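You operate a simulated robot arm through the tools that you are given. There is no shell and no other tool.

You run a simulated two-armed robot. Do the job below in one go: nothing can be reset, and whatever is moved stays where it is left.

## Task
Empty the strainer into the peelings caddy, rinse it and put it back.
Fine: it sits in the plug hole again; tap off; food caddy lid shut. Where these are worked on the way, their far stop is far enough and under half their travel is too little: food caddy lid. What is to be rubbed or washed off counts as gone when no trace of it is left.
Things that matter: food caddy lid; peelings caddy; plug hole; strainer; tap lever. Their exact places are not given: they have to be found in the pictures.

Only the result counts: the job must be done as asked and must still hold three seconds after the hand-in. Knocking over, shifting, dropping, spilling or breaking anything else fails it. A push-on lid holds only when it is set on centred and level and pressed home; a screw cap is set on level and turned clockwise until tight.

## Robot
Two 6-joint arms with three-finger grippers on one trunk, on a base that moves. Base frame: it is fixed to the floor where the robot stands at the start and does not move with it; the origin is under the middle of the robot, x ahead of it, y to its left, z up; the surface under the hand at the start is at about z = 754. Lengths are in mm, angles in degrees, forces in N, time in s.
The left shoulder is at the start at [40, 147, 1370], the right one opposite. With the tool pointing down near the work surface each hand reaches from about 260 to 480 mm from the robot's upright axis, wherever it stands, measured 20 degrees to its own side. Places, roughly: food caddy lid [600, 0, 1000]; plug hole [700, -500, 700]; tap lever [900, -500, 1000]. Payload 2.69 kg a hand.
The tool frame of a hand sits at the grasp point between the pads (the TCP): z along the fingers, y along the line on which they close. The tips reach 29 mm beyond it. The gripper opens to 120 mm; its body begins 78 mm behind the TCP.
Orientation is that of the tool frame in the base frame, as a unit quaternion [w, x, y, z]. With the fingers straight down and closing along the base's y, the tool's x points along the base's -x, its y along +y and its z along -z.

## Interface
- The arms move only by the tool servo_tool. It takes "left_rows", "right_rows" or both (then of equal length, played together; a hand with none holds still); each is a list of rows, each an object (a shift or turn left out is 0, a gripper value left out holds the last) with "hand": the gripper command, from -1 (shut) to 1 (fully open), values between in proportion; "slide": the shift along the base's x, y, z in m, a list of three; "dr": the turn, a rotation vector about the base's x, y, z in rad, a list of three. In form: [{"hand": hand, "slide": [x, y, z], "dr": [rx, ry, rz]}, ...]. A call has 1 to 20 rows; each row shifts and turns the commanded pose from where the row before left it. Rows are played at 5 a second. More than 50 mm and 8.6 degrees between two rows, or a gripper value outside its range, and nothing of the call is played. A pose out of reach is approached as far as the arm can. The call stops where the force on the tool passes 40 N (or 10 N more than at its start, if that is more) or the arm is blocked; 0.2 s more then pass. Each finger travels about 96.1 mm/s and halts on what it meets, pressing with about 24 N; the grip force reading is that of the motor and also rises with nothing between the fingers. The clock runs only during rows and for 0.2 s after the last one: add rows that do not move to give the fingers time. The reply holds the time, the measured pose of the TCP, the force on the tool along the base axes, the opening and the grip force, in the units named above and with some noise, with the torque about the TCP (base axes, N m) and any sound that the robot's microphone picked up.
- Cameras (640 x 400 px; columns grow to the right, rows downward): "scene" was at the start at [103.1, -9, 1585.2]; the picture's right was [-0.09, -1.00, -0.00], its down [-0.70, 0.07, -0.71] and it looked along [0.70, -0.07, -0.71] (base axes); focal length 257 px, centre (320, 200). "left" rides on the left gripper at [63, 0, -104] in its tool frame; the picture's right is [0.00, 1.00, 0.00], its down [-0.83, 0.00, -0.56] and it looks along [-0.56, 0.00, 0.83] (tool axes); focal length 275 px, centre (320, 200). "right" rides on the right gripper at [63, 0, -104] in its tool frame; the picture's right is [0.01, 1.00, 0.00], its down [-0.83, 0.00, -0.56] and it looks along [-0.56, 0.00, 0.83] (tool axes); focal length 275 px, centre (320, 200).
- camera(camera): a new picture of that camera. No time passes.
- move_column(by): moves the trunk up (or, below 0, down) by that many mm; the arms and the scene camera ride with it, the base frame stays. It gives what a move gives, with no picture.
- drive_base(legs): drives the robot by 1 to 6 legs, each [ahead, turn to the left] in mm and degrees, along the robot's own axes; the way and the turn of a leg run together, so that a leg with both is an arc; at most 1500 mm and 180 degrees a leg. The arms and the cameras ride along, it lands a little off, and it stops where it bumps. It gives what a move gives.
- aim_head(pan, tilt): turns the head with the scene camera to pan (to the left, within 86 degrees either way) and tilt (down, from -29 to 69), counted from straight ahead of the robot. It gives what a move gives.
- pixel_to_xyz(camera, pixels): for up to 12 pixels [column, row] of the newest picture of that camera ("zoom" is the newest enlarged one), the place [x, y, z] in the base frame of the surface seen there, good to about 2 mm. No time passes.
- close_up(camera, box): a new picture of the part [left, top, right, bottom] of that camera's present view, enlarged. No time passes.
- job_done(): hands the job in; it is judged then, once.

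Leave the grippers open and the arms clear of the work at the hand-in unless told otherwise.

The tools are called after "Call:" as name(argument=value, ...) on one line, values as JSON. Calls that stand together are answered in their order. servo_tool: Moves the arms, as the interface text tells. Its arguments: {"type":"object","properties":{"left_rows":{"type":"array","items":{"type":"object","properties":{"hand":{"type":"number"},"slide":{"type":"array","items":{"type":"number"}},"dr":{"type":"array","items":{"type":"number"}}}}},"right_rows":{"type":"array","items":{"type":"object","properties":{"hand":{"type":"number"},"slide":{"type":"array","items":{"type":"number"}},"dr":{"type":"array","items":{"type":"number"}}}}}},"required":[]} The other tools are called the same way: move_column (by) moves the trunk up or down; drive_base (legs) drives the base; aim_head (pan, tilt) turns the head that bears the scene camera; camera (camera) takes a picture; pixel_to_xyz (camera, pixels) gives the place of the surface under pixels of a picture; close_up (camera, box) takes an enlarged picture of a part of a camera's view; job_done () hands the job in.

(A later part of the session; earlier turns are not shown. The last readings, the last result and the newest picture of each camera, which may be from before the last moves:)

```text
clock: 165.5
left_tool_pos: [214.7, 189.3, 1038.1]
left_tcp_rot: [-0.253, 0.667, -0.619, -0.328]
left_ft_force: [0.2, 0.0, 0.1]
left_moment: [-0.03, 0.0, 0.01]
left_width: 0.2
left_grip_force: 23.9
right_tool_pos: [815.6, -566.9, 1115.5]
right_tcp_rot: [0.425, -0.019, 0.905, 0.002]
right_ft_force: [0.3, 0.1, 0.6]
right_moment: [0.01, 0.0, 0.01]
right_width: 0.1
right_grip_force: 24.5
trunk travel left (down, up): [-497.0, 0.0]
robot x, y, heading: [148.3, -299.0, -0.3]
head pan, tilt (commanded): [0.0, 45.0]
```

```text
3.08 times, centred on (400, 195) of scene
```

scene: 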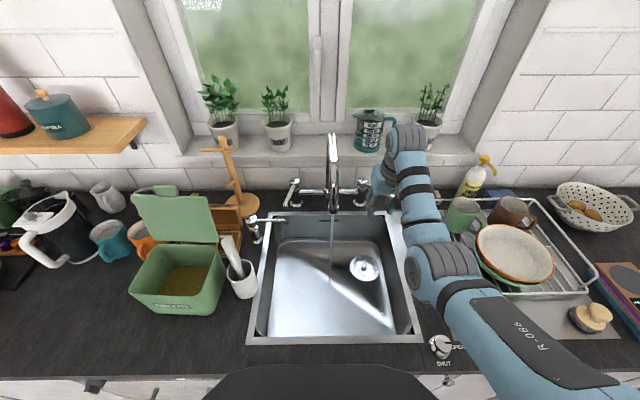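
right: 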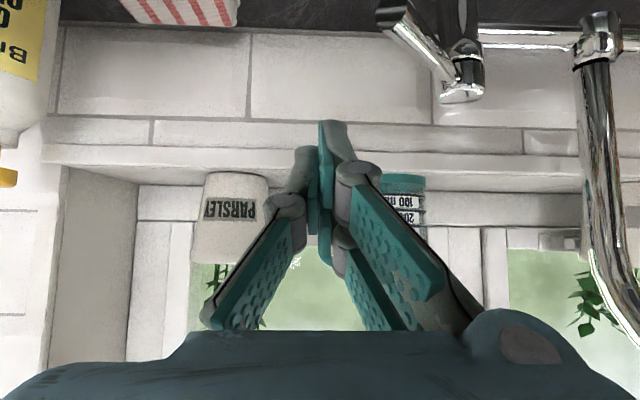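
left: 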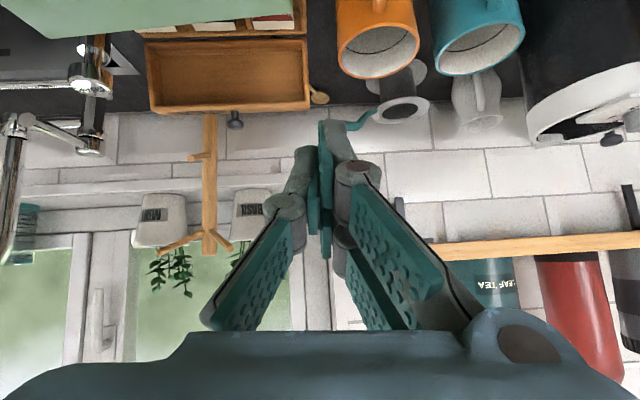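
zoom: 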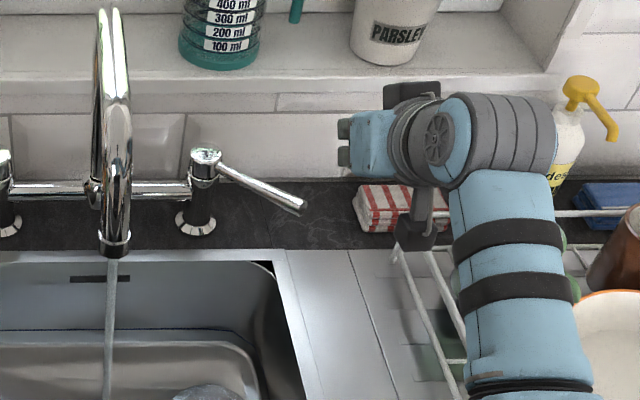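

The lever is free in the scene view, its tip at zoom (298,204). I read it once more before going down.

Call:
pixel_to_xyz(camera="zoom", pixels=[[297, 203], [280, 195], [255, 184], [230, 172], [205, 160], [420, 235], [400, 245]])

Call:
servo_tool(right_rows=[{"slide": [0, 0, -0.025]}, {"slide": [0, 0, -0.025]}, {"slide": [0, 0, -0.025]}, {}])

Call:
camera(camera="right")

```text
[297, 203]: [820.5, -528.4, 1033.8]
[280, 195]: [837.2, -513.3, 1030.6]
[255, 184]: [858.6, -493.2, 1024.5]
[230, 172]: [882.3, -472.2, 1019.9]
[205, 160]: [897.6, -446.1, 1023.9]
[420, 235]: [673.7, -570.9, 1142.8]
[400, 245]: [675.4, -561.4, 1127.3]
```

```text
clock: 166.5
left_tool_pos: [214.9, 190.0, 1038.9]
left_tcp_rot: [-0.252, 0.668, -0.619, -0.328]
left_ft_force: [-0.6, 0.1, 0.1]
left_moment: [0.0, 0.04, -0.01]
left_width: 0.1
left_grip_force: 24.1
right_tool_pos: [816.3, -565.1, 1041.4]
right_tcp_rot: [0.425, -0.019, 0.905, 0.002]
right_ft_force: [-0.5, -1.1, 0.7]
right_moment: [0.01, 0.01, 0.0]
right_width: 0.0
right_grip_force: 24.3
trunk travel left (down, up): [-497.0, 0.0]
robot x, y, heading: [149.2, -301.0, -0.5]
head pan, tilt (commanded): [0.0, 45.0]
```

```text
taken
```

right: 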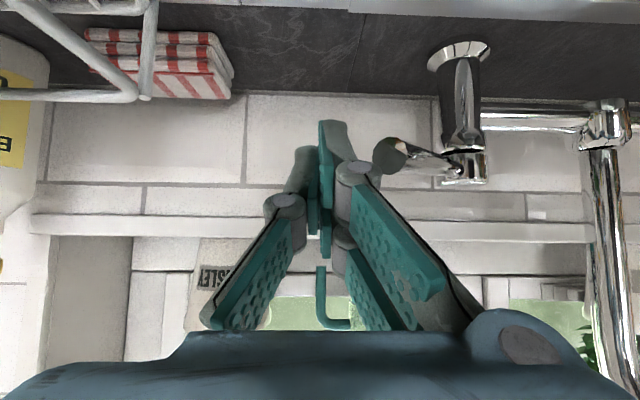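

The tip is just on the +y side of my fingers. I push the lever back toward +y along its arc.

Call:
servo_tool(right_rows=[{"slide": [0, 0.01, 0]}, {"slide": [-0.002, 0.01, 0]}, {"slide": [-0.005, 0.01, 0]}, {"slide": [-0.006, 0.01, 0]}, {"slide": [-0.006, 0.01, 0]}, {"slide": [-0.005, 0.01, 0]}, {}])

Call:
camera(camera="right")

Call:
close_up(camera="scene", box=[300, 130, 460, 260])

```text
clock: 168.1
left_tool_pos: [214.0, 190.2, 1037.6]
left_tcp_rot: [-0.252, 0.668, -0.619, -0.328]
left_ft_force: [0.1, -0.2, -1.0]
left_moment: [-0.01, -0.02, -0.01]
left_width: 0.0
left_grip_force: 23.7
right_tool_pos: [792.6, -505.9, 1040.4]
right_tcp_rot: [0.425, -0.019, 0.905, 0.002]
right_ft_force: [0.5, -1.0, -0.1]
right_moment: [0.01, 0.0, -0.02]
right_width: 0.0
right_grip_force: 23.3
trunk travel left (down, up): [-497.0, 0.0]
robot x, y, heading: [148.2, -299.8, 0.0]
head pan, tilt (commanded): [0.0, 45.0]
```

```text
taken
```

right: 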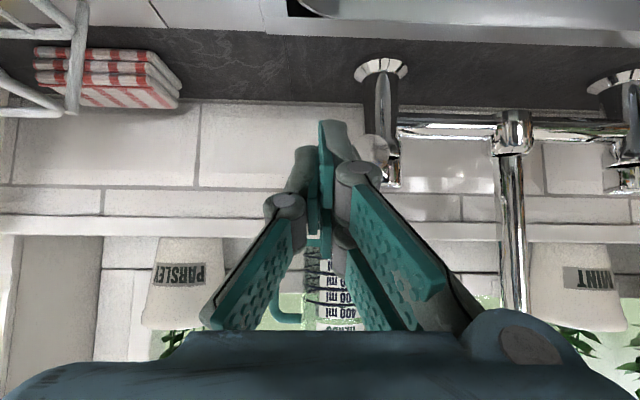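

```text
3.08 times, centred on (380, 195) of scene
```

zoom: 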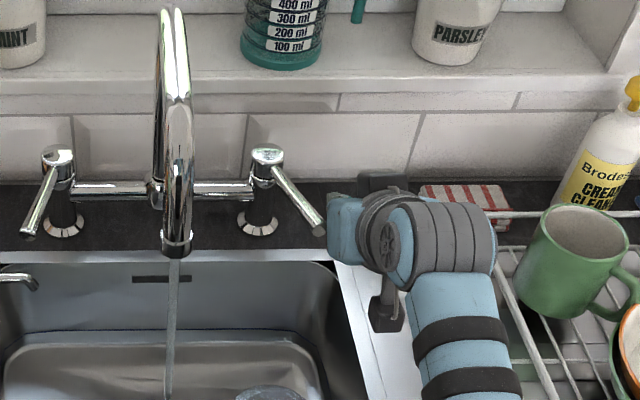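

The lever came back partly; the stream still runs. I push on in 6 mm steps until it stops.

Call:
servo_tool(right_rows=[{"slide": [-0.002, 0.006, 0]}, {"slide": [-0.002, 0.006, 0]}, {"slide": [-0.001, 0.006, 0]}, {"slide": [0, 0.004, 0]}, {}])

Call:
close_up(camera="scene", box=[300, 130, 460, 260])

```text
clock: 169.3
left_tool_pos: [215.1, 186.8, 1040.1]
left_tcp_rot: [-0.253, 0.667, -0.619, -0.329]
left_ft_force: [0.4, -0.5, -0.2]
left_moment: [0.02, 0.02, -0.01]
left_width: 0.0
left_grip_force: 23.9
right_tool_pos: [787.0, -488.2, 1041.0]
right_tcp_rot: [0.425, -0.018, 0.905, 0.002]
right_ft_force: [-0.9, -12.3, 1.2]
right_moment: [-0.16, 0.05, 0.03]
right_width: 0.1
right_grip_force: 24.4
trunk travel left (down, up): [-497.0, 0.0]
robot x, y, heading: [147.7, -296.9, -0.4]
head pan, tilt (commanded): [0.0, 45.0]
```

```text
3.08 times, centred on (380, 195) of scene
```

zoom: 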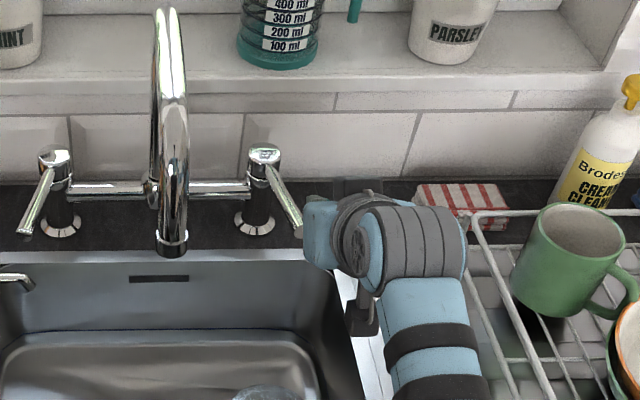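

The stream has stopped and the lever pushes back with 12 N: it is at its closed stop. I back off outward, then up and back.

Call:
servo_tool(right_rows=[{"slide": [0, -0.012, 0]}, {"slide": [0, -0.01, 0.02]}, {"slide": [-0.02, 0, 0.03]}, {"slide": [-0.03, 0, 0.02]}, {}])

Call:
close_up(camera="scene", box=[290, 130, 450, 300])

Call:
camera(camera="scene")

```text
clock: 170.5
left_tool_pos: [214.7, 188.4, 1039.8]
left_tcp_rot: [-0.252, 0.667, -0.62, -0.328]
left_ft_force: [0.3, 0.2, 0.5]
left_moment: [0.01, 0.0, -0.01]
left_width: 0.0
left_grip_force: 23.0
right_tool_pos: [736.1, -507.3, 1108.9]
right_tcp_rot: [0.425, -0.019, 0.905, 0.002]
right_ft_force: [-0.2, 0.2, -0.6]
right_moment: [-0.02, -0.03, 0.02]
right_width: 0.1
right_grip_force: 24.3
trunk travel left (down, up): [-497.0, 0.0]
robot x, y, heading: [148.4, -301.9, -0.3]
head pan, tilt (commanded): [0.0, 45.0]
```

```text
2.35 times, centred on (370, 215) of scene
```

zoom: 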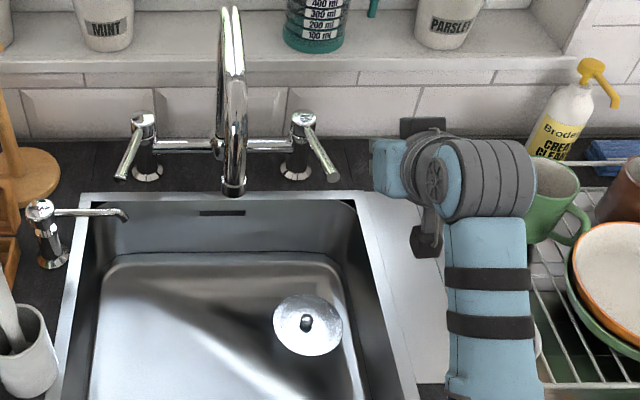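

```text
taken
```

scene: 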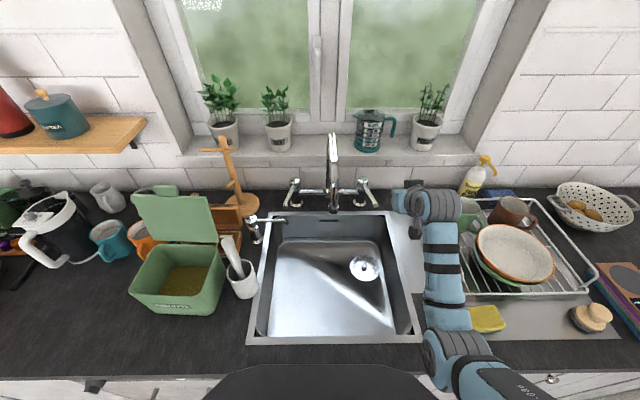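

The tap is off and the strainer sits in the plug hole. I read the lever's end place, then drive back from the sink to go and shut the caddy lid.

Call:
pixel_to_xyz(camera="zoom", pixels=[[333, 178], [325, 160], [315, 143], [304, 120], [307, 322], [232, 190]])

Call:
pixel_to_xyz(camera="scene", pixels=[[222, 138], [235, 195], [230, 165], [240, 215], [140, 195], [212, 200], [217, 240], [150, 243], [225, 262], [131, 290], [208, 313], [155, 188]])

Call:
drive_base(legs=[[-470, 0]])

```text
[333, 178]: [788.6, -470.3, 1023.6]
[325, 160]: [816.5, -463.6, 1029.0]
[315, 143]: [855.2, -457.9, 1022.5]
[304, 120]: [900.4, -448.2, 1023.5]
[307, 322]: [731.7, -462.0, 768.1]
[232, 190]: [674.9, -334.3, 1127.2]
```

```text
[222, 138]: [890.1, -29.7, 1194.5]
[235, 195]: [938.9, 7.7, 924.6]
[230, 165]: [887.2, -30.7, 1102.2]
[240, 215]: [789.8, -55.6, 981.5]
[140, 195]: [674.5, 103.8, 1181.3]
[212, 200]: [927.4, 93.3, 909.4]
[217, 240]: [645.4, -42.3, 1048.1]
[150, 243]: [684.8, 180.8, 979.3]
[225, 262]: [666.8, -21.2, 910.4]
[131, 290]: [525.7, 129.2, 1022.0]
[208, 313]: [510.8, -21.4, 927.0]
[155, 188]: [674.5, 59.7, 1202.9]
```

```text
clock: 173.3
left_tool_pos: [-249.7, 192.4, 1037.4]
left_tcp_rot: [-0.252, 0.666, -0.621, -0.329]
left_ft_force: [0.0, -0.1, 0.1]
left_moment: [0.01, -0.01, 0.03]
left_width: 0.0
left_grip_force: 23.5
right_tool_pos: [270.1, -506.1, 1109.4]
right_tcp_rot: [0.424, -0.017, 0.906, 0.0]
right_ft_force: [0.1, 0.0, 0.4]
right_moment: [0.02, 0.02, 0.03]
right_width: 0.2
right_grip_force: 24.0
trunk travel left (down, up): [-497.0, 0.0]
robot x, y, heading: [-321.6, -294.8, -0.4]
head pan, tilt (commanded): [0.0, 45.0]
```

The lever tip is back at (789,-470), its starting place, and the knob reads (732,-462,768), as at the start. Now I turn left, drive 495 mm and turn back to face the caddy.

Call:
drive_base(legs=[[0, 90], [495, 0], [0, -90]])

Call:
camera(camera="scene")

Call:
close_up(camera="scene", box=[270, 60, 430, 200])

```text
clock: 183.9
left_tool_pos: [-283.5, 684.0, 1037.7]
left_tcp_rot: [-0.246, 0.68, -0.606, -0.333]
left_ft_force: [-0.6, 0.1, -0.1]
left_moment: [-0.01, -0.02, 0.02]
left_width: 0.0
left_grip_force: 24.1
right_tool_pos: [266.0, 7.2, 1109.9]
right_tcp_rot: [0.425, -0.038, 0.904, 0.01]
right_ft_force: [-0.4, -0.2, -0.4]
right_moment: [0.0, 0.0, 0.0]
right_width: 0.0
right_grip_force: 24.5
trunk travel left (down, up): [-497.0, 0.0]
robot x, y, heading: [-330.4, 194.3, 2.1]
head pan, tilt (commanded): [0.0, 45.0]
```

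```text
taken
```

scene: 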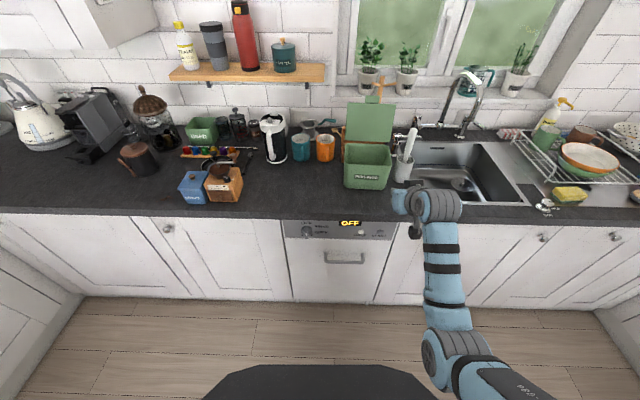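

```text
2.86 times, centred on (350, 130) of scene
```

zoom: 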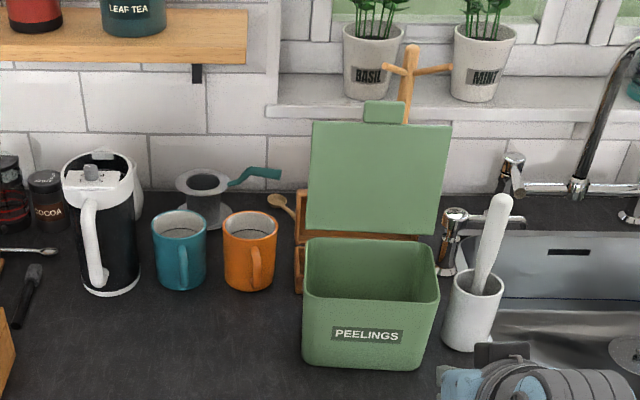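

I am at (-330,194), turned 2.1°. I correct that and measure the lid, tab and rim with the hand out of the way.

Call:
drive_base(legs=[[0, -2.1]])

Call:
close_up(camera="scene", box=[290, 60, 450, 200])

```text
clock: 184.7
left_tool_pos: [-264.9, 680.1, 1038.9]
left_tcp_rot: [-0.252, 0.669, -0.619, -0.327]
left_ft_force: [-0.3, 0.2, -1.2]
left_moment: [-0.02, 0.02, 0.02]
left_width: 0.0
left_grip_force: 24.0
right_tool_pos: [258.7, -13.0, 1110.9]
right_tcp_rot: [0.425, -0.02, 0.905, 0.002]
right_ft_force: [-0.4, 0.3, -1.0]
right_moment: [0.03, 0.0, -0.02]
right_width: 0.0
right_grip_force: 24.1
trunk travel left (down, up): [-497.0, 0.0]
robot x, y, heading: [-327.4, 194.9, -0.2]
head pan, tilt (commanded): [0.0, 45.0]
```

```text
2.86 times, centred on (370, 130) of scene
```

zoom: 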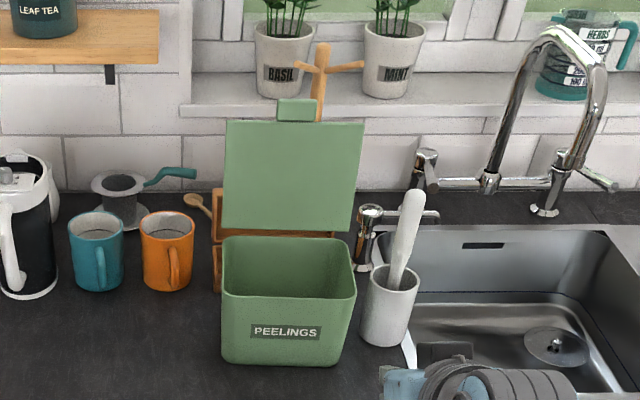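

Call:
pixel_to_xyz(camera="zoom", pixels=[[229, 124], [360, 127], [225, 225], [345, 228], [297, 103], [280, 115], [315, 115], [224, 290], [355, 296], [290, 297], [290, 270], [412, 200]])

Call:
pixel_to_xyz(camera="zoom", pixels=[[226, 240], [350, 243], [228, 355], [338, 360], [290, 180], [225, 300], [352, 303], [232, 262], [340, 262], [385, 270], [365, 280], [285, 240]])

```text
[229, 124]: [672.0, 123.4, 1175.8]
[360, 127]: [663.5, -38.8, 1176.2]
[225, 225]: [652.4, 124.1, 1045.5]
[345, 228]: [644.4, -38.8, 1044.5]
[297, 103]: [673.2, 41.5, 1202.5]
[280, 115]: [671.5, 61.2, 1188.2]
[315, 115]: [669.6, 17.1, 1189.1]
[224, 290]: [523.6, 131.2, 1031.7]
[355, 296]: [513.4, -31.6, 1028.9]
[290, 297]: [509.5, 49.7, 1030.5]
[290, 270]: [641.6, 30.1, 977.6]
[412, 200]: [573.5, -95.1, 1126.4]
```

```text
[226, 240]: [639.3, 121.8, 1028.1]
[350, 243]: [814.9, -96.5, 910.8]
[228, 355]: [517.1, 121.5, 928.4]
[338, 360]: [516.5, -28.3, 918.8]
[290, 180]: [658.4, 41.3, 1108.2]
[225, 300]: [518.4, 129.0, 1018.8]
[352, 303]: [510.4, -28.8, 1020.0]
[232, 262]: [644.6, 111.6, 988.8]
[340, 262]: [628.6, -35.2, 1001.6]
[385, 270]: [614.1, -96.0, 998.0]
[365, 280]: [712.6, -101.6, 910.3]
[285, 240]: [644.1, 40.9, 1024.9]
```

The open lid reads from (648,43,1045) up to (668,43,1178), its tab at y 17–61 up to z≈1203. I will reach over it with the closed hand tilted 20°, hook behind the tab, and pull it forward. First I raise the hand here to z≈1280.

Call:
servo_tool(right_rows=[{"slide": [0.005, 0.009, 0.028], "dr": [0, 0.0873, 0]}, {"slide": [0.005, 0.009, 0.028], "dr": [0, 0.0873, 0]}, {"slide": [0.005, 0.009, 0.028], "dr": [0, 0.0873, 0]}, {"slide": [0.005, 0.009, 0.028], "dr": [0, 0.0873, 0]}, {"slide": [0.005, 0.009, 0.028], "dr": [0, 0.0873, 0]}, {"slide": [0.005, 0.009, 0.028], "dr": [0, 0.0873, 0]}, {}])

```text
clock: 186.3
left_tool_pos: [-265.8, 680.4, 1039.3]
left_tcp_rot: [-0.251, 0.669, -0.617, -0.329]
left_ft_force: [-0.2, -0.5, -0.5]
left_moment: [-0.01, -0.02, -0.02]
left_width: 0.2
left_grip_force: 23.9
right_tool_pos: [288.5, 38.5, 1278.3]
right_tcp_rot: [0.176, -0.02, 0.984, 0.008]
right_ft_force: [0.6, 0.4, -0.5]
right_moment: [0.01, -0.01, 0.02]
right_width: 0.2
right_grip_force: 24.4
trunk travel left (down, up): [-497.0, 0.0]
robot x, y, heading: [-327.4, 191.7, -0.2]
head pan, tilt (commanded): [0.0, 45.0]
```

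The hand is at (288,38,1278), tips about 1244, above the lid's top. I drive ahead 428 mm so the fingers pass over the lid.

Call:
drive_base(legs=[[428, 0]])

Call:
camera(camera="right")

Call:
camera(camera="scene")

```text
clock: 188.9
left_tool_pos: [161.9, 680.0, 1038.0]
left_tcp_rot: [-0.253, 0.669, -0.617, -0.327]
left_ft_force: [-0.5, -0.1, -0.8]
left_moment: [0.01, 0.01, -0.02]
left_width: 0.3
left_grip_force: 24.1
right_tool_pos: [716.0, 39.1, 1279.9]
right_tcp_rot: [0.178, -0.019, 0.984, 0.008]
right_ft_force: [-0.1, 0.0, 0.1]
right_moment: [0.01, -0.02, 0.01]
right_width: 0.1
right_grip_force: 23.9
trunk travel left (down, up): [-497.0, 0.0]
robot x, y, heading: [100.9, 192.2, -0.2]
head pan, tilt (commanded): [0.0, 45.0]
```

```text
taken
```

right: 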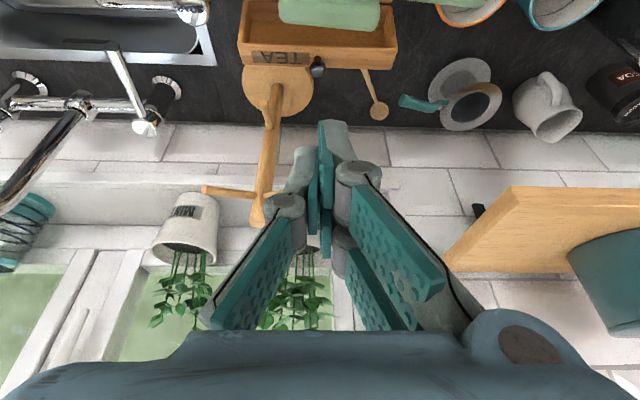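

```text
taken
```

scene: 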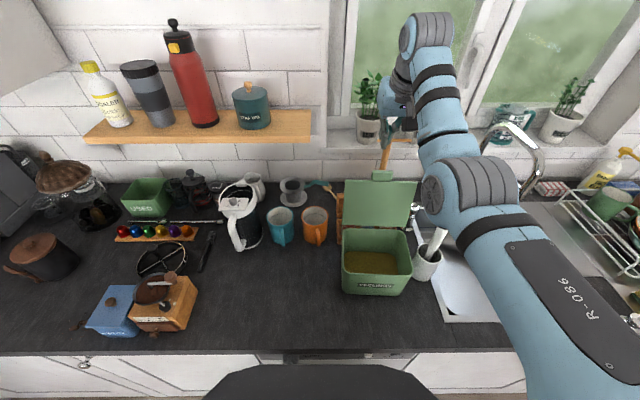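

The fingers are above and behind the tab, which shows at (330,12) at the top of the right picture. I read the tab's place relative to the hand.

Call:
pixel_to_xyz(camera="right", pixels=[[330, 5], [330, 15], [330, 25], [290, 15], [372, 15], [265, 200], [270, 100], [210, 190]])

Call:
pixel_to_xyz(camera="scene", pixels=[[382, 176], [375, 180], [390, 178], [355, 184], [410, 188], [385, 205]])

```text
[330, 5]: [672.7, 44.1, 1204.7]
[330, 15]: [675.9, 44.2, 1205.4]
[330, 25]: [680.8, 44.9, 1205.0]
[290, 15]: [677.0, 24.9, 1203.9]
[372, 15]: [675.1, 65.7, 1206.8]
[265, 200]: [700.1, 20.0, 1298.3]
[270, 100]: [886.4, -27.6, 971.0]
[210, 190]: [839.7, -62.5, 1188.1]
```

```text
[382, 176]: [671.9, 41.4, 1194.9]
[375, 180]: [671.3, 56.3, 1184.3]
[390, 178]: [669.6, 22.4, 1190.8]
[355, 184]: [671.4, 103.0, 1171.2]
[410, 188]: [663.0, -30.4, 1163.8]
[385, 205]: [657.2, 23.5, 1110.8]
```

The tab's top is at z=1205 and its back face at x≈682. I lower the fingers by 72 mm behind it, then pull back slowly.

Call:
servo_tool(right_rows=[{"slide": [0, 0.002, -0.018]}, {"slide": [0, 0.002, -0.018]}, {"slide": [0, 0, -0.018]}, {"slide": [0, 0, -0.018]}, {}])

Call:
servo_tool(right_rows=[{"slide": [-0.01, 0, 0]}, {"slide": [-0.01, 0, 0]}, {"slide": [-0.01, 0, 0]}, {"slide": [-0.01, 0, 0]}, {}])

Call:
camera(camera="scene")

```text
clock: 190.1
left_tool_pos: [164.6, 680.5, 1038.1]
left_tcp_rot: [-0.252, 0.668, -0.618, -0.328]
left_ft_force: [-0.9, 0.6, 0.2]
left_moment: [-0.04, 0.01, -0.01]
left_width: 0.0
left_grip_force: 24.2
right_tool_pos: [718.7, 43.2, 1206.5]
right_tcp_rot: [0.176, -0.02, 0.984, 0.008]
right_ft_force: [-0.7, -0.5, 0.0]
right_moment: [-0.01, -0.02, -0.04]
right_width: 0.0
right_grip_force: 23.6
trunk travel left (down, up): [-497.0, 0.0]
robot x, y, heading: [100.7, 189.5, -0.1]
head pan, tilt (commanded): [0.0, 45.0]
```

```text
clock: 191.3
left_tool_pos: [166.1, 680.4, 1038.8]
left_tcp_rot: [-0.251, 0.669, -0.618, -0.329]
left_ft_force: [-0.7, 0.0, 0.1]
left_moment: [-0.04, 0.01, 0.02]
left_width: 0.0
left_grip_force: 23.1
right_tool_pos: [678.4, 42.4, 1205.9]
right_tcp_rot: [0.176, -0.02, 0.984, 0.007]
right_ft_force: [0.3, 0.4, -0.1]
right_moment: [-0.02, -0.01, -0.03]
right_width: 0.0
right_grip_force: 23.9
trunk travel left (down, up): [-497.0, 0.0]
robot x, y, heading: [99.9, 192.8, -0.1]
head pan, tilt (commanded): [0.0, 45.0]
```

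```text
taken
```

scene: 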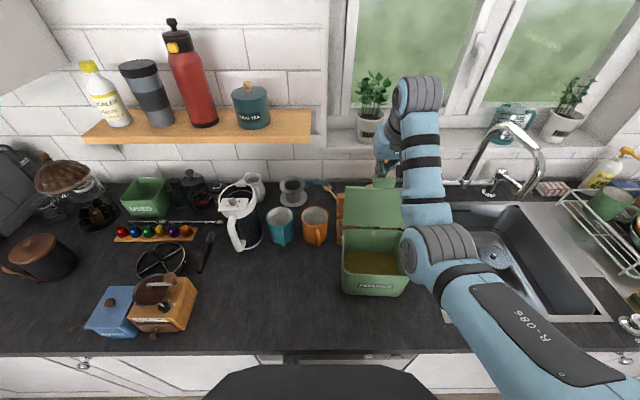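

The lid came forward with the fingers, with no load to speak of. I measure its angle.

Call:
close_up(camera="scene", box=[320, 140, 440, 300])

Call:
pixel_to_xyz(camera="scene", pixels=[[350, 190], [350, 205], [350, 222], [375, 205], [385, 182], [395, 195], [395, 225]])

```text
2.50 times, centred on (380, 220) of scene
```

zoom: 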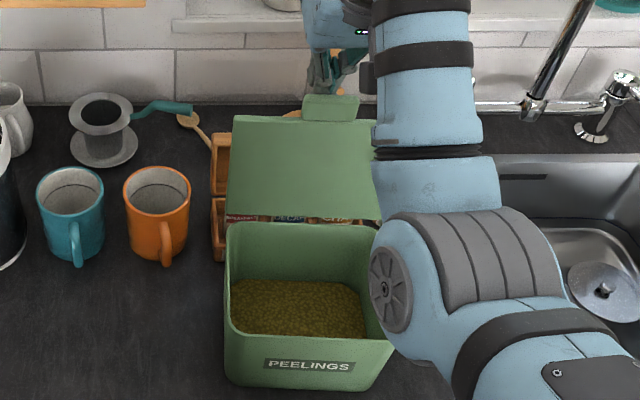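

```text
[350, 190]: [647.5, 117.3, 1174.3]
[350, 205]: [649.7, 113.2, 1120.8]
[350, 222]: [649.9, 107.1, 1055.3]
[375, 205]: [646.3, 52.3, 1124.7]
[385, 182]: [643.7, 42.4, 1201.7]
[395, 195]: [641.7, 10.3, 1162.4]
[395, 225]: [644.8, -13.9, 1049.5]
```

The lid is now just about upright. I pull 40 mm further and let it come.

Call:
servo_tool(right_rows=[{"slide": [-0.012, 0, 0]}, {"slide": [-0.012, 0, -0.002]}, {"slide": [-0.012, 0, -0.003]}, {"slide": [-0.01, 0, -0.003]}, {}, {}])

Call:
close_up(camera="scene", box=[320, 140, 440, 300])

Call:
camera(camera="right")

```text
clock: 192.7
left_tool_pos: [164.4, 680.8, 1038.0]
left_tcp_rot: [-0.252, 0.669, -0.618, -0.328]
left_ft_force: [0.3, 0.6, 0.8]
left_moment: [-0.02, -0.01, -0.04]
left_width: 0.0
left_grip_force: 23.8
right_tool_pos: [663.4, 48.4, 1182.9]
right_tcp_rot: [0.176, -0.019, 0.984, 0.008]
right_ft_force: [0.0, 0.5, 3.1]
right_moment: [0.02, 0.1, 0.03]
right_width: 0.2
right_grip_force: 24.3
right hand out of reach, approached as far as the arm can: row 1, 2, 3, 4
trunk travel left (down, up): [-497.0, 0.0]
robot x, y, heading: [103.4, 191.8, -0.1]
head pan, tilt (commanded): [0.0, 45.0]
```

```text
2.50 times, centred on (380, 220) of scene
```

zoom: 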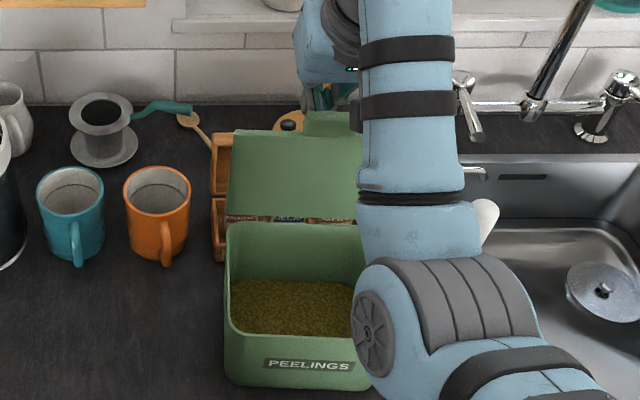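

```text
taken
```

right: 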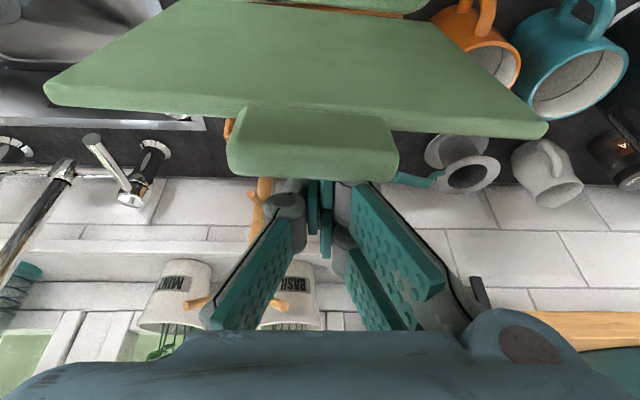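

My arm is at its near limit with the lid leaning forward on the fingers' near side. I measure the lid, then I will pull on by driving back.

Call:
pixel_to_xyz(camera="right", pixels=[[290, 30], [290, 60], [290, 95], [310, 115], [310, 140], [310, 165], [100, 85], [500, 110]])

Call:
drive_base(legs=[[-50, 0]])

Call:
camera(camera="right")

Call:
close_up(camera="scene", box=[300, 120, 440, 300])

```text
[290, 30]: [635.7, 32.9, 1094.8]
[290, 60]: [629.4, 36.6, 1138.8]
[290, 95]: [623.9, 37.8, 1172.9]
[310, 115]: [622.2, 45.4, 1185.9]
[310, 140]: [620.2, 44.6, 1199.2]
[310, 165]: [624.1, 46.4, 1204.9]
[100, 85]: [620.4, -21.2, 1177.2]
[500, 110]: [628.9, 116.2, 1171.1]
```

```text
clock: 193.6
left_tool_pos: [123.1, 679.8, 1038.1]
left_tcp_rot: [-0.248, 0.667, -0.619, -0.332]
left_ft_force: [1.3, 0.6, 0.2]
left_moment: [0.01, 0.06, 0.04]
left_width: 0.0
left_grip_force: 24.9
right_tool_pos: [621.7, 47.1, 1177.5]
right_tcp_rot: [0.171, -0.02, 0.985, 0.008]
right_ft_force: [1.3, -0.1, -0.8]
right_moment: [0.01, 0.1, -0.06]
right_width: 0.1
right_grip_force: 24.0
trunk travel left (down, up): [-497.0, 0.0]
robot x, y, heading: [50.8, 188.7, -0.2]
head pan, tilt (commanded): [0.0, 45.0]
```

```text
taken
```

right: 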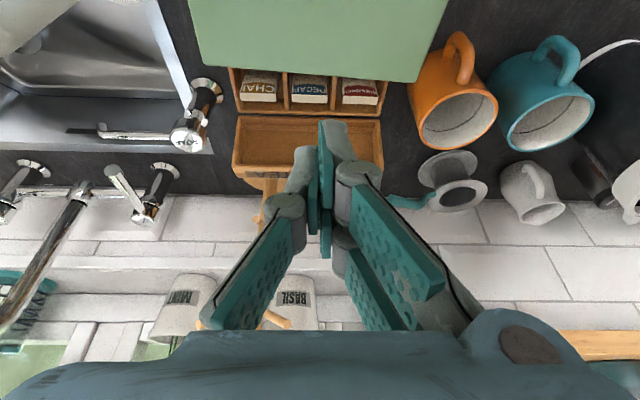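

```text
2.22 times, centred on (370, 210) of scene
```

zoom: 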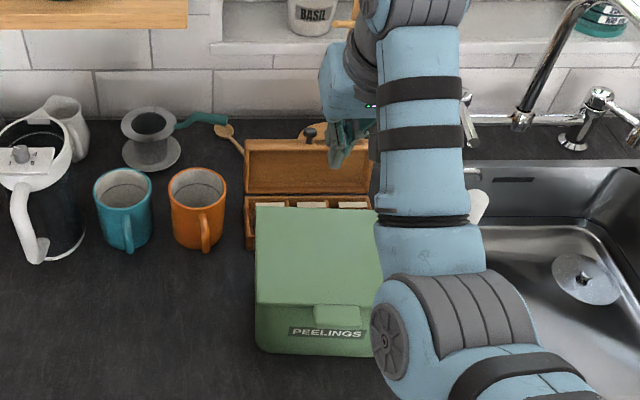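

The lid has come down shut. I read its corners and tab to check that it is fully closed.

Call:
pixel_to_xyz(camera="right", pixels=[[200, 10], [215, 60], [300, 60], [410, 75], [425, 30], [320, 10], [300, 65], [400, 20]])

Call:
pixel_to_xyz(camera="zoom", pixels=[[258, 210], [258, 295], [375, 215], [335, 308], [335, 320], [318, 312], [358, 312], [300, 250], [260, 250], [365, 300]])

```text
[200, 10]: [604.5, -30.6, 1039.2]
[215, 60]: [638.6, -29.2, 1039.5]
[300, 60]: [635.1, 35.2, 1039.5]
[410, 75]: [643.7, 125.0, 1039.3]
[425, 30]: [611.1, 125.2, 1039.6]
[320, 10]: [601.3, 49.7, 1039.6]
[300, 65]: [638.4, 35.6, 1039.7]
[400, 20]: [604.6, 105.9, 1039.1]
```

```text
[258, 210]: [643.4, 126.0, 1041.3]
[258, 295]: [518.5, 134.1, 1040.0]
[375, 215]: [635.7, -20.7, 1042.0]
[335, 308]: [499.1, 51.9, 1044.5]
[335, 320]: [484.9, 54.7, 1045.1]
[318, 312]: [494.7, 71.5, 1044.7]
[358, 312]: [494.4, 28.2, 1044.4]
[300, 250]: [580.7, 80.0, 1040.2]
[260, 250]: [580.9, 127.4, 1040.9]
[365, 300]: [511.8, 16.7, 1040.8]
```

The lid is flat again at z≈1040, fully shut. Compared with the start, the caddy stands about 13 mm further back, 20 mm further left and turned 10°. I check whether the tea box behind it was touched, by reading its edges.

Call:
pixel_to_xyz(camera="right", pixels=[[232, 70], [240, 110], [385, 85], [380, 120], [233, 172], [383, 172], [310, 112], [310, 172], [262, 105], [360, 108]])

Call:
close_up(camera="right", box=[180, 40, 440, 200])

```text
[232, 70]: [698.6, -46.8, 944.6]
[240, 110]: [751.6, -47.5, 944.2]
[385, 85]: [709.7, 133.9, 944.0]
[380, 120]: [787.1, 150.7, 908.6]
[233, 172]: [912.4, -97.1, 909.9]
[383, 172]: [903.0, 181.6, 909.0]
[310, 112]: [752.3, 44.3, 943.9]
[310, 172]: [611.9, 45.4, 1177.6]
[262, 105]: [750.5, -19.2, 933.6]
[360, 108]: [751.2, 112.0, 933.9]
```

```text
2.46 times, centred on (310, 120) of right
```

zoom: 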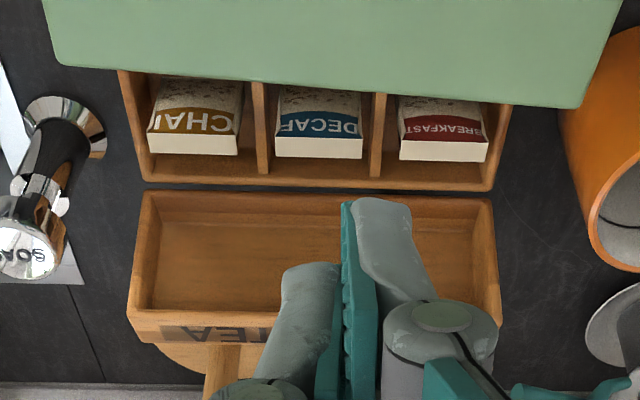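

The tea box's hinge line reads x≈752; computed from my first picture it was at about 753, so it is unmoved. I check its two ends as well, and the brush pot.

Call:
pixel_to_xyz(camera="zoom", pixels=[[147, 175], [490, 182], [130, 120], [505, 130], [320, 178]])

Call:
camera(camera="scene")

```text
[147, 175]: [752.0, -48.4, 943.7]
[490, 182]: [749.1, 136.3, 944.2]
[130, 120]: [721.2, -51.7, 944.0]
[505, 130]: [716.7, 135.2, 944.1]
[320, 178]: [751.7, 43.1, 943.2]
```

```text
taken
```

scene: 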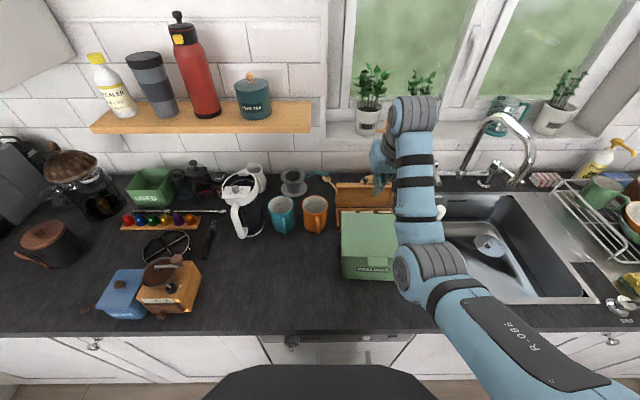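

The tea box and its contents are where they were. The caddy itself I nudged by about 24 mm and 10°, so I will ease it back by pushing its left side gently toward the right, leaving clear room to the brush pot. I check the free space left of it first.

Call:
pixel_to_xyz(camera="scene", pixels=[[315, 205], [305, 225], [328, 220], [281, 215], [343, 222], [342, 275], [394, 228], [360, 268], [372, 268], [388, 268], [436, 210], [420, 215]])

Call:
servo_tool(right_rows=[{"slide": [-0.01, 0.03, 0.002], "dr": [0, 0.07, 0]}, {"slide": [-0.015, 0.03, 0], "dr": [0, 0.07, 0]}, {"slide": [-0.015, 0.03, 0], "dr": [0, 0.07, 0]}, {"slide": [-0.015, 0.028, 0], "dr": [0, 0.07, 0]}, {"slide": [-0.02, 0.025, 0], "dr": [0, 0.07, 0]}, {}])

Call:
camera(camera="right")

```text
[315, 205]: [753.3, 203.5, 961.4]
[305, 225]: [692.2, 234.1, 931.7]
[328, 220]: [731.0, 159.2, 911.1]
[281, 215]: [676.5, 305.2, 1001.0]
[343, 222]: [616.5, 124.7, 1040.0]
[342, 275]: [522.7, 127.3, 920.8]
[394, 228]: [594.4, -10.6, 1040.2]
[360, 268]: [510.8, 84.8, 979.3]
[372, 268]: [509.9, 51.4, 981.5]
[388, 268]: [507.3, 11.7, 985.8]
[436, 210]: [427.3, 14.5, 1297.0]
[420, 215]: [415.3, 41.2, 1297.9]
```

```text
clock: 195.0
left_tool_pos: [116.6, 678.8, 1038.8]
left_tcp_rot: [-0.251, 0.669, -0.618, -0.329]
left_ft_force: [-0.2, -0.4, 0.5]
left_moment: [0.0, 0.01, 0.0]
left_width: 0.2
left_grip_force: 24.3
right_tool_pos: [572.1, 178.7, 1177.5]
right_tcp_rot: [0.001, -0.017, 1.0, 0.011]
right_ft_force: [-0.4, -1.2, 1.6]
right_moment: [0.0, -0.03, 0.02]
right_width: 0.1
right_grip_force: 23.8
right hand out of reach, approached as far as the arm can: row 1, 2, 3, 5
trunk travel left (down, up): [-497.0, 0.0]
robot x, y, heading: [51.6, 189.8, -0.2]
head pan, tilt (commanded): [0.0, 45.0]
```

```text
taken
```

right: 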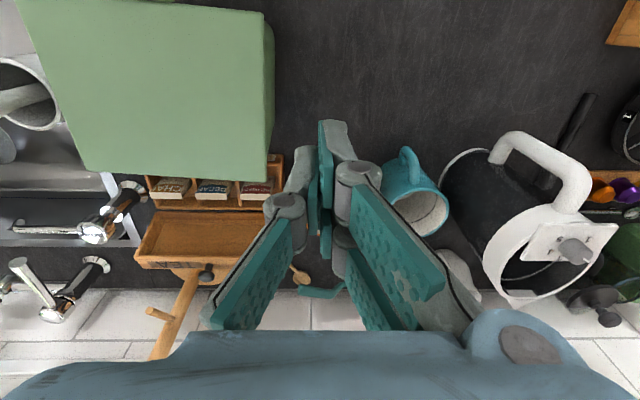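

The hand is at (572,179,1177), left of the lid. I move it to x≈540 and lower it to z≈1015 in free space.

Call:
servo_tool(right_rows=[{"slide": [-0.006, 0.002, -0.03]}, {"slide": [-0.006, 0.002, -0.03]}, {"slide": [-0.007, 0, -0.03]}, {"slide": [-0.007, 0, -0.03]}, {"slide": [-0.006, 0, -0.03]}, {"slide": [0, 0, -0.012]}, {}])

Call:
camera(camera="right")

Call:
camera(camera="scene")

```text
clock: 196.6
left_tool_pos: [112.9, 680.2, 1038.6]
left_tcp_rot: [-0.252, 0.668, -0.618, -0.328]
left_ft_force: [-0.2, 0.2, 0.2]
left_moment: [0.0, -0.01, -0.02]
left_width: 0.0
left_grip_force: 24.2
right_tool_pos: [553.1, 166.4, 1014.6]
right_tcp_rot: [0.003, -0.013, 1.0, 0.008]
right_ft_force: [-0.7, 0.3, 0.2]
right_moment: [0.02, 0.0, -0.04]
right_width: 0.0
right_grip_force: 24.1
right hand out of reach, approached as far as the arm can: row 1, 2, 3
trunk travel left (down, up): [-497.0, 0.0]
robot x, y, heading: [51.5, 192.2, -0.1]
head pan, tilt (commanded): [0.0, 45.0]
```

```text
taken
```

right: 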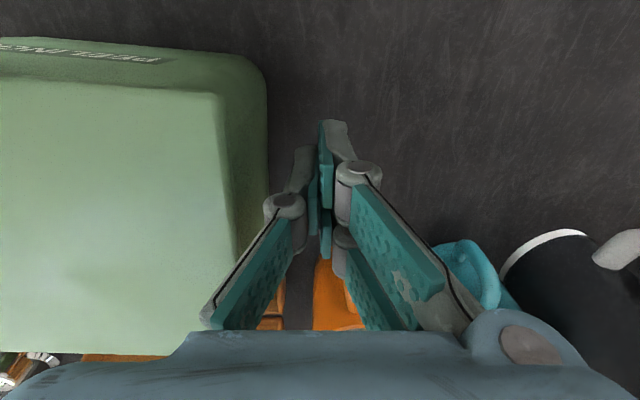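

```text
taken
```

scene: 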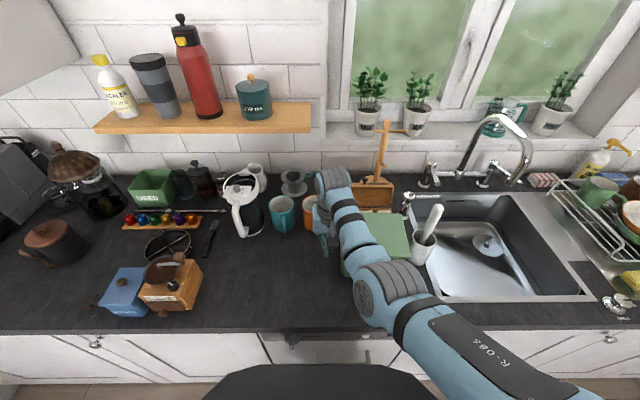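

The hand is beside the caddy at (553,166,1015) without contact. I read the caddy's left edge from here.

Call:
pixel_to_xyz(camera="right", pixels=[[212, 100], [222, 150], [230, 200], [236, 245], [245, 150], [262, 150], [258, 90], [100, 100], [200, 330], [20, 60], [150, 62]])

Call:
close_up(camera="scene", box=[300, 160, 460, 290])

```text
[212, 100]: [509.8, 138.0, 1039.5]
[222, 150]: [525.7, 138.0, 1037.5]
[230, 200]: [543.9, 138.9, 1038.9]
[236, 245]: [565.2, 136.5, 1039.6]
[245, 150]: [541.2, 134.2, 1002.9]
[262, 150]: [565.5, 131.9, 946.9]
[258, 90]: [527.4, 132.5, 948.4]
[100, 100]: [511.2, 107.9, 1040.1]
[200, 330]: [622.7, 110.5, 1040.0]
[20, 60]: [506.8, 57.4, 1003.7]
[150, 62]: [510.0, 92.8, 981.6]
```

```text
3.08 times, centred on (380, 225) of scene
```

zoom: 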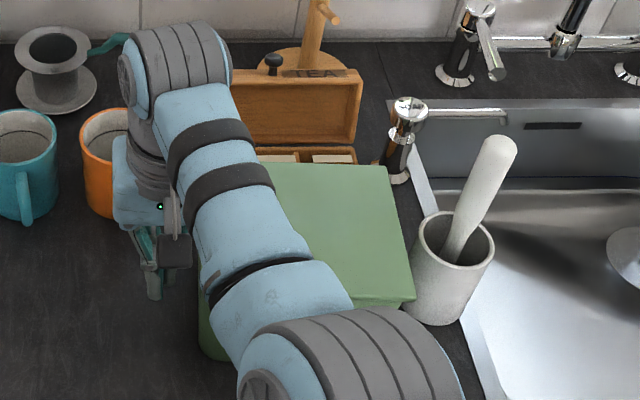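

I also check the gap between the lid's right edge and the brush pot.

Call:
pixel_to_xyz(camera="zoom", pixels=[[412, 296], [404, 240], [386, 172], [421, 225], [414, 270], [412, 310], [420, 320], [440, 215], [470, 270], [400, 300], [488, 240]])

```text
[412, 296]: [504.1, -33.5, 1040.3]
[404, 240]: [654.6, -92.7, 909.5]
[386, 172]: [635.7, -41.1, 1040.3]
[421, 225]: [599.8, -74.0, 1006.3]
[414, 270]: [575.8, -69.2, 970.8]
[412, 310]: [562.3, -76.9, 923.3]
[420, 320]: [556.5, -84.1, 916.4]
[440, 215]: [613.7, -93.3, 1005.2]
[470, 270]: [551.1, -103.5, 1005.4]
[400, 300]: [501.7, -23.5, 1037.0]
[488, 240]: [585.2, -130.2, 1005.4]
```

The pot's edge is at y≈-69 and the lid's right edge at about -38 next to it, a gap of some 30 mm. I push with the closed fingers at x≈535: 10 mm to contact, then 10 mm of push, and look.

Call:
servo_tool(right_rows=[{"slide": [-0.009, 0, 0]}, {"slide": [-0.009, 0, 0]}, {"slide": [0, -0.005, 0]}, {"slide": [0, -0.005, 0]}, {"slide": [0, -0.004, 0]}, {"slide": [0, -0.004, 0]}, {"slide": [0, -0.004, 0]}, {}])

Call:
camera(camera="right")

Call:
close_up(camera="scene", box=[300, 160, 460, 290])

Call:
pixel_to_xyz(camera="zoom", pixels=[[412, 296], [386, 172], [408, 280], [395, 210], [421, 225], [414, 270]])

```text
clock: 198.4
left_tool_pos: [116.4, 682.2, 1037.8]
left_tcp_rot: [-0.251, 0.668, -0.619, -0.327]
left_ft_force: [0.7, -0.1, 0.3]
left_moment: [-0.03, 0.01, -0.02]
left_width: 0.0
left_grip_force: 23.9
right_tool_pos: [539.9, 140.3, 1014.8]
right_tcp_rot: [0.004, -0.015, 1.0, 0.009]
right_ft_force: [0.4, 5.2, 4.6]
right_moment: [-0.22, 0.0, 0.02]
right_width: 0.0
right_grip_force: 23.6
right hand out of reach, approached as far as the arm can: row 1, 2
trunk travel left (down, up): [-497.0, 0.0]
robot x, y, heading: [50.1, 194.1, -0.3]
head pan, tilt (commanded): [0.0, 45.0]
```

```text
taken
```

right: 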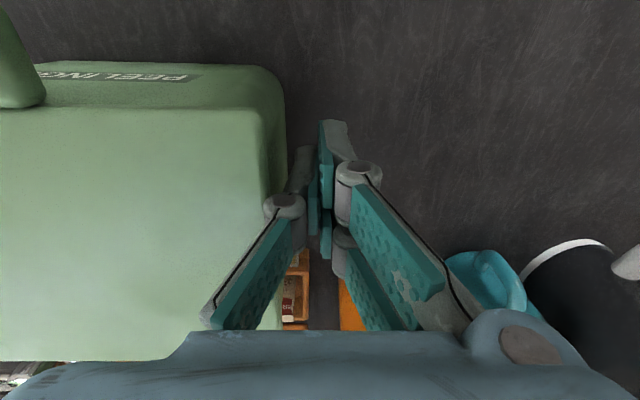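

```text
3.08 times, centred on (380, 225) of scene
```

zoom: 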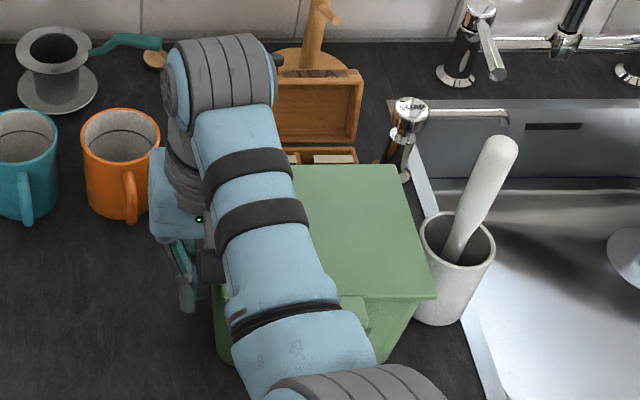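

```text
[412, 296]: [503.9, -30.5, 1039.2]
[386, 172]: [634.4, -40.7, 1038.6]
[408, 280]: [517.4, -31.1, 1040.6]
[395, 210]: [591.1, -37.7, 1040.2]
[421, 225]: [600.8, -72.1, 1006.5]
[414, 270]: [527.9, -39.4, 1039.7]
```

It moved with about 5 N. I read the new corners.

Call:
pixel_to_xyz(camera="zoom", pixels=[[433, 296], [428, 285], [396, 172], [410, 220], [345, 305], [362, 300], [370, 320], [422, 235]])

Call:
pixel_to_xyz(camera="right", pixels=[[250, 115], [255, 170], [262, 250], [20, 85], [10, 50], [35, 95], [100, 110], [200, 330]])

```text
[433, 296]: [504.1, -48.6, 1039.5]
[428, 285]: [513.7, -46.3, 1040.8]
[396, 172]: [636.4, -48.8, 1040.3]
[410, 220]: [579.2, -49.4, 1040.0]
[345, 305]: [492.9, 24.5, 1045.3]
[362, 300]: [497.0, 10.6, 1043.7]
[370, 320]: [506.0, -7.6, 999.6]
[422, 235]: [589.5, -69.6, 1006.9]
```

```text
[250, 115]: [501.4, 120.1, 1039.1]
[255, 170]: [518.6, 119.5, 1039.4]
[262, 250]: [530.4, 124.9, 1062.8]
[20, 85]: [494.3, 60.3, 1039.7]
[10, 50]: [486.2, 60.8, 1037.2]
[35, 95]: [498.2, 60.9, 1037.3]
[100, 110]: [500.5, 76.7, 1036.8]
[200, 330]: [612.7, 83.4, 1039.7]
```

The lid now reads about square, centred near (569,35): most of the nudge is undone, and the pot is still 20 mm away. One more gentle 6 mm, then I back off.

Call:
servo_tool(right_rows=[{"slide": [0, -0.003, 0]}, {"slide": [0, -0.003, 0]}, {}, {"slide": [0, 0.01, 0]}, {"slide": [0, 0.02, 0.01]}, {"slide": [0.005, 0.02, 0.03]}, {"slide": [0.01, 0.01, 0.04]}, {}])

Call:
camera(camera="scene")

Call:
close_up(camera="scene", box=[300, 160, 460, 290])

Call:
camera(camera="right")

```text
clock: 200.2
left_tool_pos: [113.8, 680.1, 1038.5]
left_tcp_rot: [-0.252, 0.668, -0.619, -0.328]
left_ft_force: [-0.5, 0.0, 0.0]
left_moment: [-0.03, -0.02, -0.02]
left_width: 0.0
left_grip_force: 23.7
right_tool_pos: [569.1, 180.0, 1090.8]
right_tcp_rot: [0.003, -0.017, 1.0, 0.011]
right_ft_force: [0.1, 0.2, -0.3]
right_moment: [0.03, 0.01, -0.01]
right_width: 0.0
right_grip_force: 23.7
right hand out of reach, approached as far as the arm can: row 5, 6, 7
trunk travel left (down, up): [-497.0, 0.0]
robot x, y, heading: [52.1, 191.6, -0.2]
head pan, tilt (commanded): [0.0, 45.0]
```

```text
taken
```

scene: 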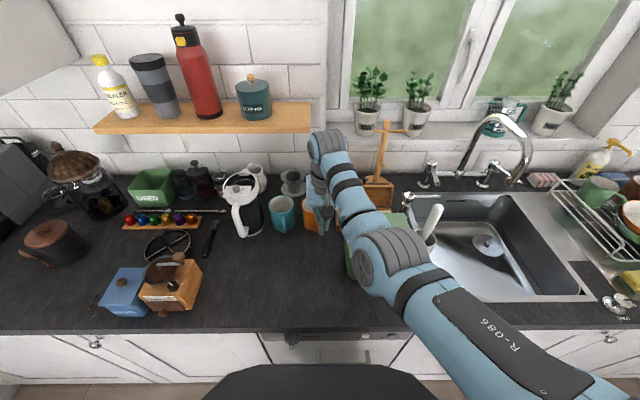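

```text
3.08 times, centred on (380, 225) of scene
```

zoom: 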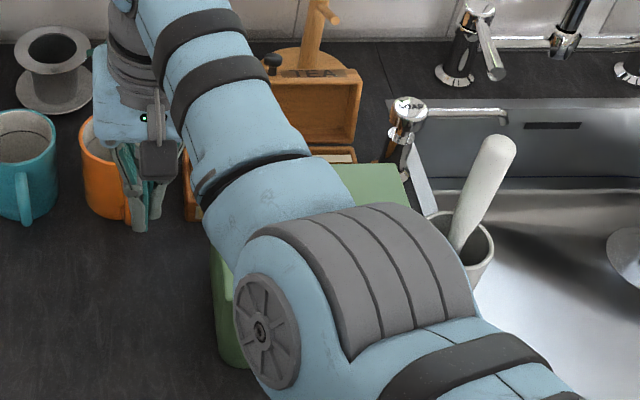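

```text
taken
```

right: 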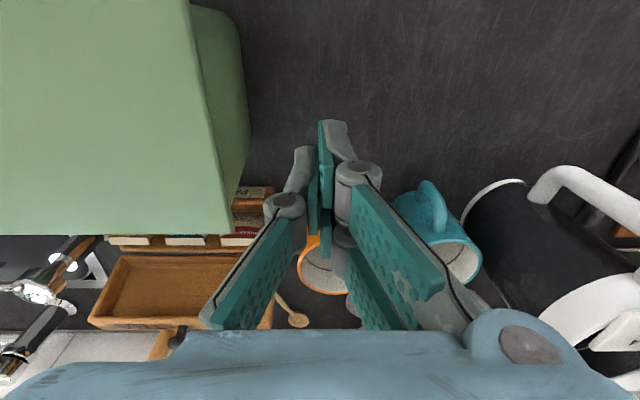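

The hand is free. I drive back 350 mm, clear of the counter, and then check everything.

Call:
drive_base(legs=[[-350, 0]])

Call:
camera(camera="scene")

Call:
close_up(camera="scene", box=[290, 70, 450, 200])

```text
clock: 202.5
left_tool_pos: [-231.8, 680.2, 1038.3]
left_tcp_rot: [-0.25, 0.669, -0.617, -0.33]
left_ft_force: [-0.7, 0.2, 0.2]
left_moment: [-0.02, 0.02, 0.0]
left_width: 0.0
left_grip_force: 23.7
right_tool_pos: [225.1, 182.5, 1089.0]
right_tcp_rot: [0.0, -0.019, 1.0, 0.011]
right_ft_force: [0.6, -0.6, -0.3]
right_moment: [0.01, -0.02, 0.03]
right_width: 0.0
right_grip_force: 23.7
trunk travel left (down, up): [-497.0, 0.0]
robot x, y, heading: [-297.2, 188.3, -0.0]
head pan, tilt (commanded): [0.0, 45.0]
```

```text
taken
```

scene: 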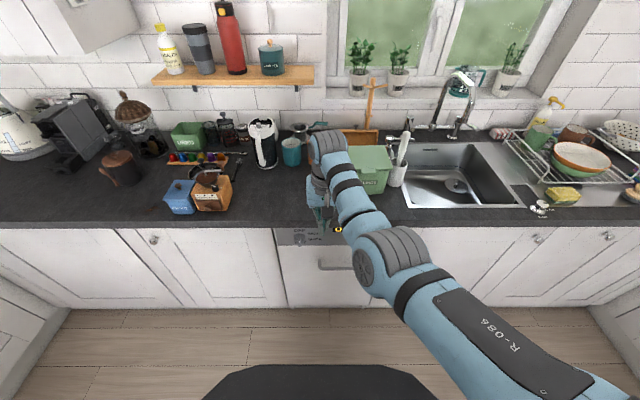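

```text
3.08 times, centred on (370, 135) of scene
```

zoom: 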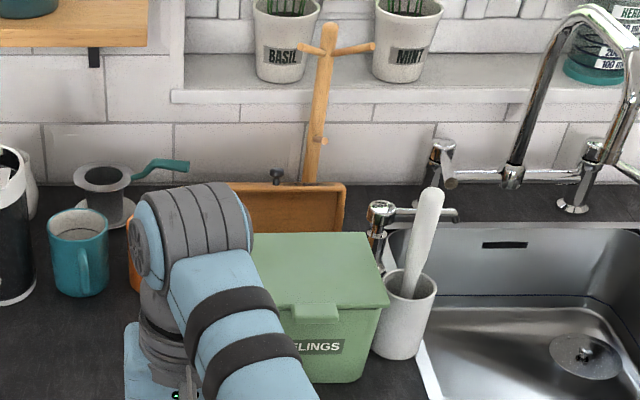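

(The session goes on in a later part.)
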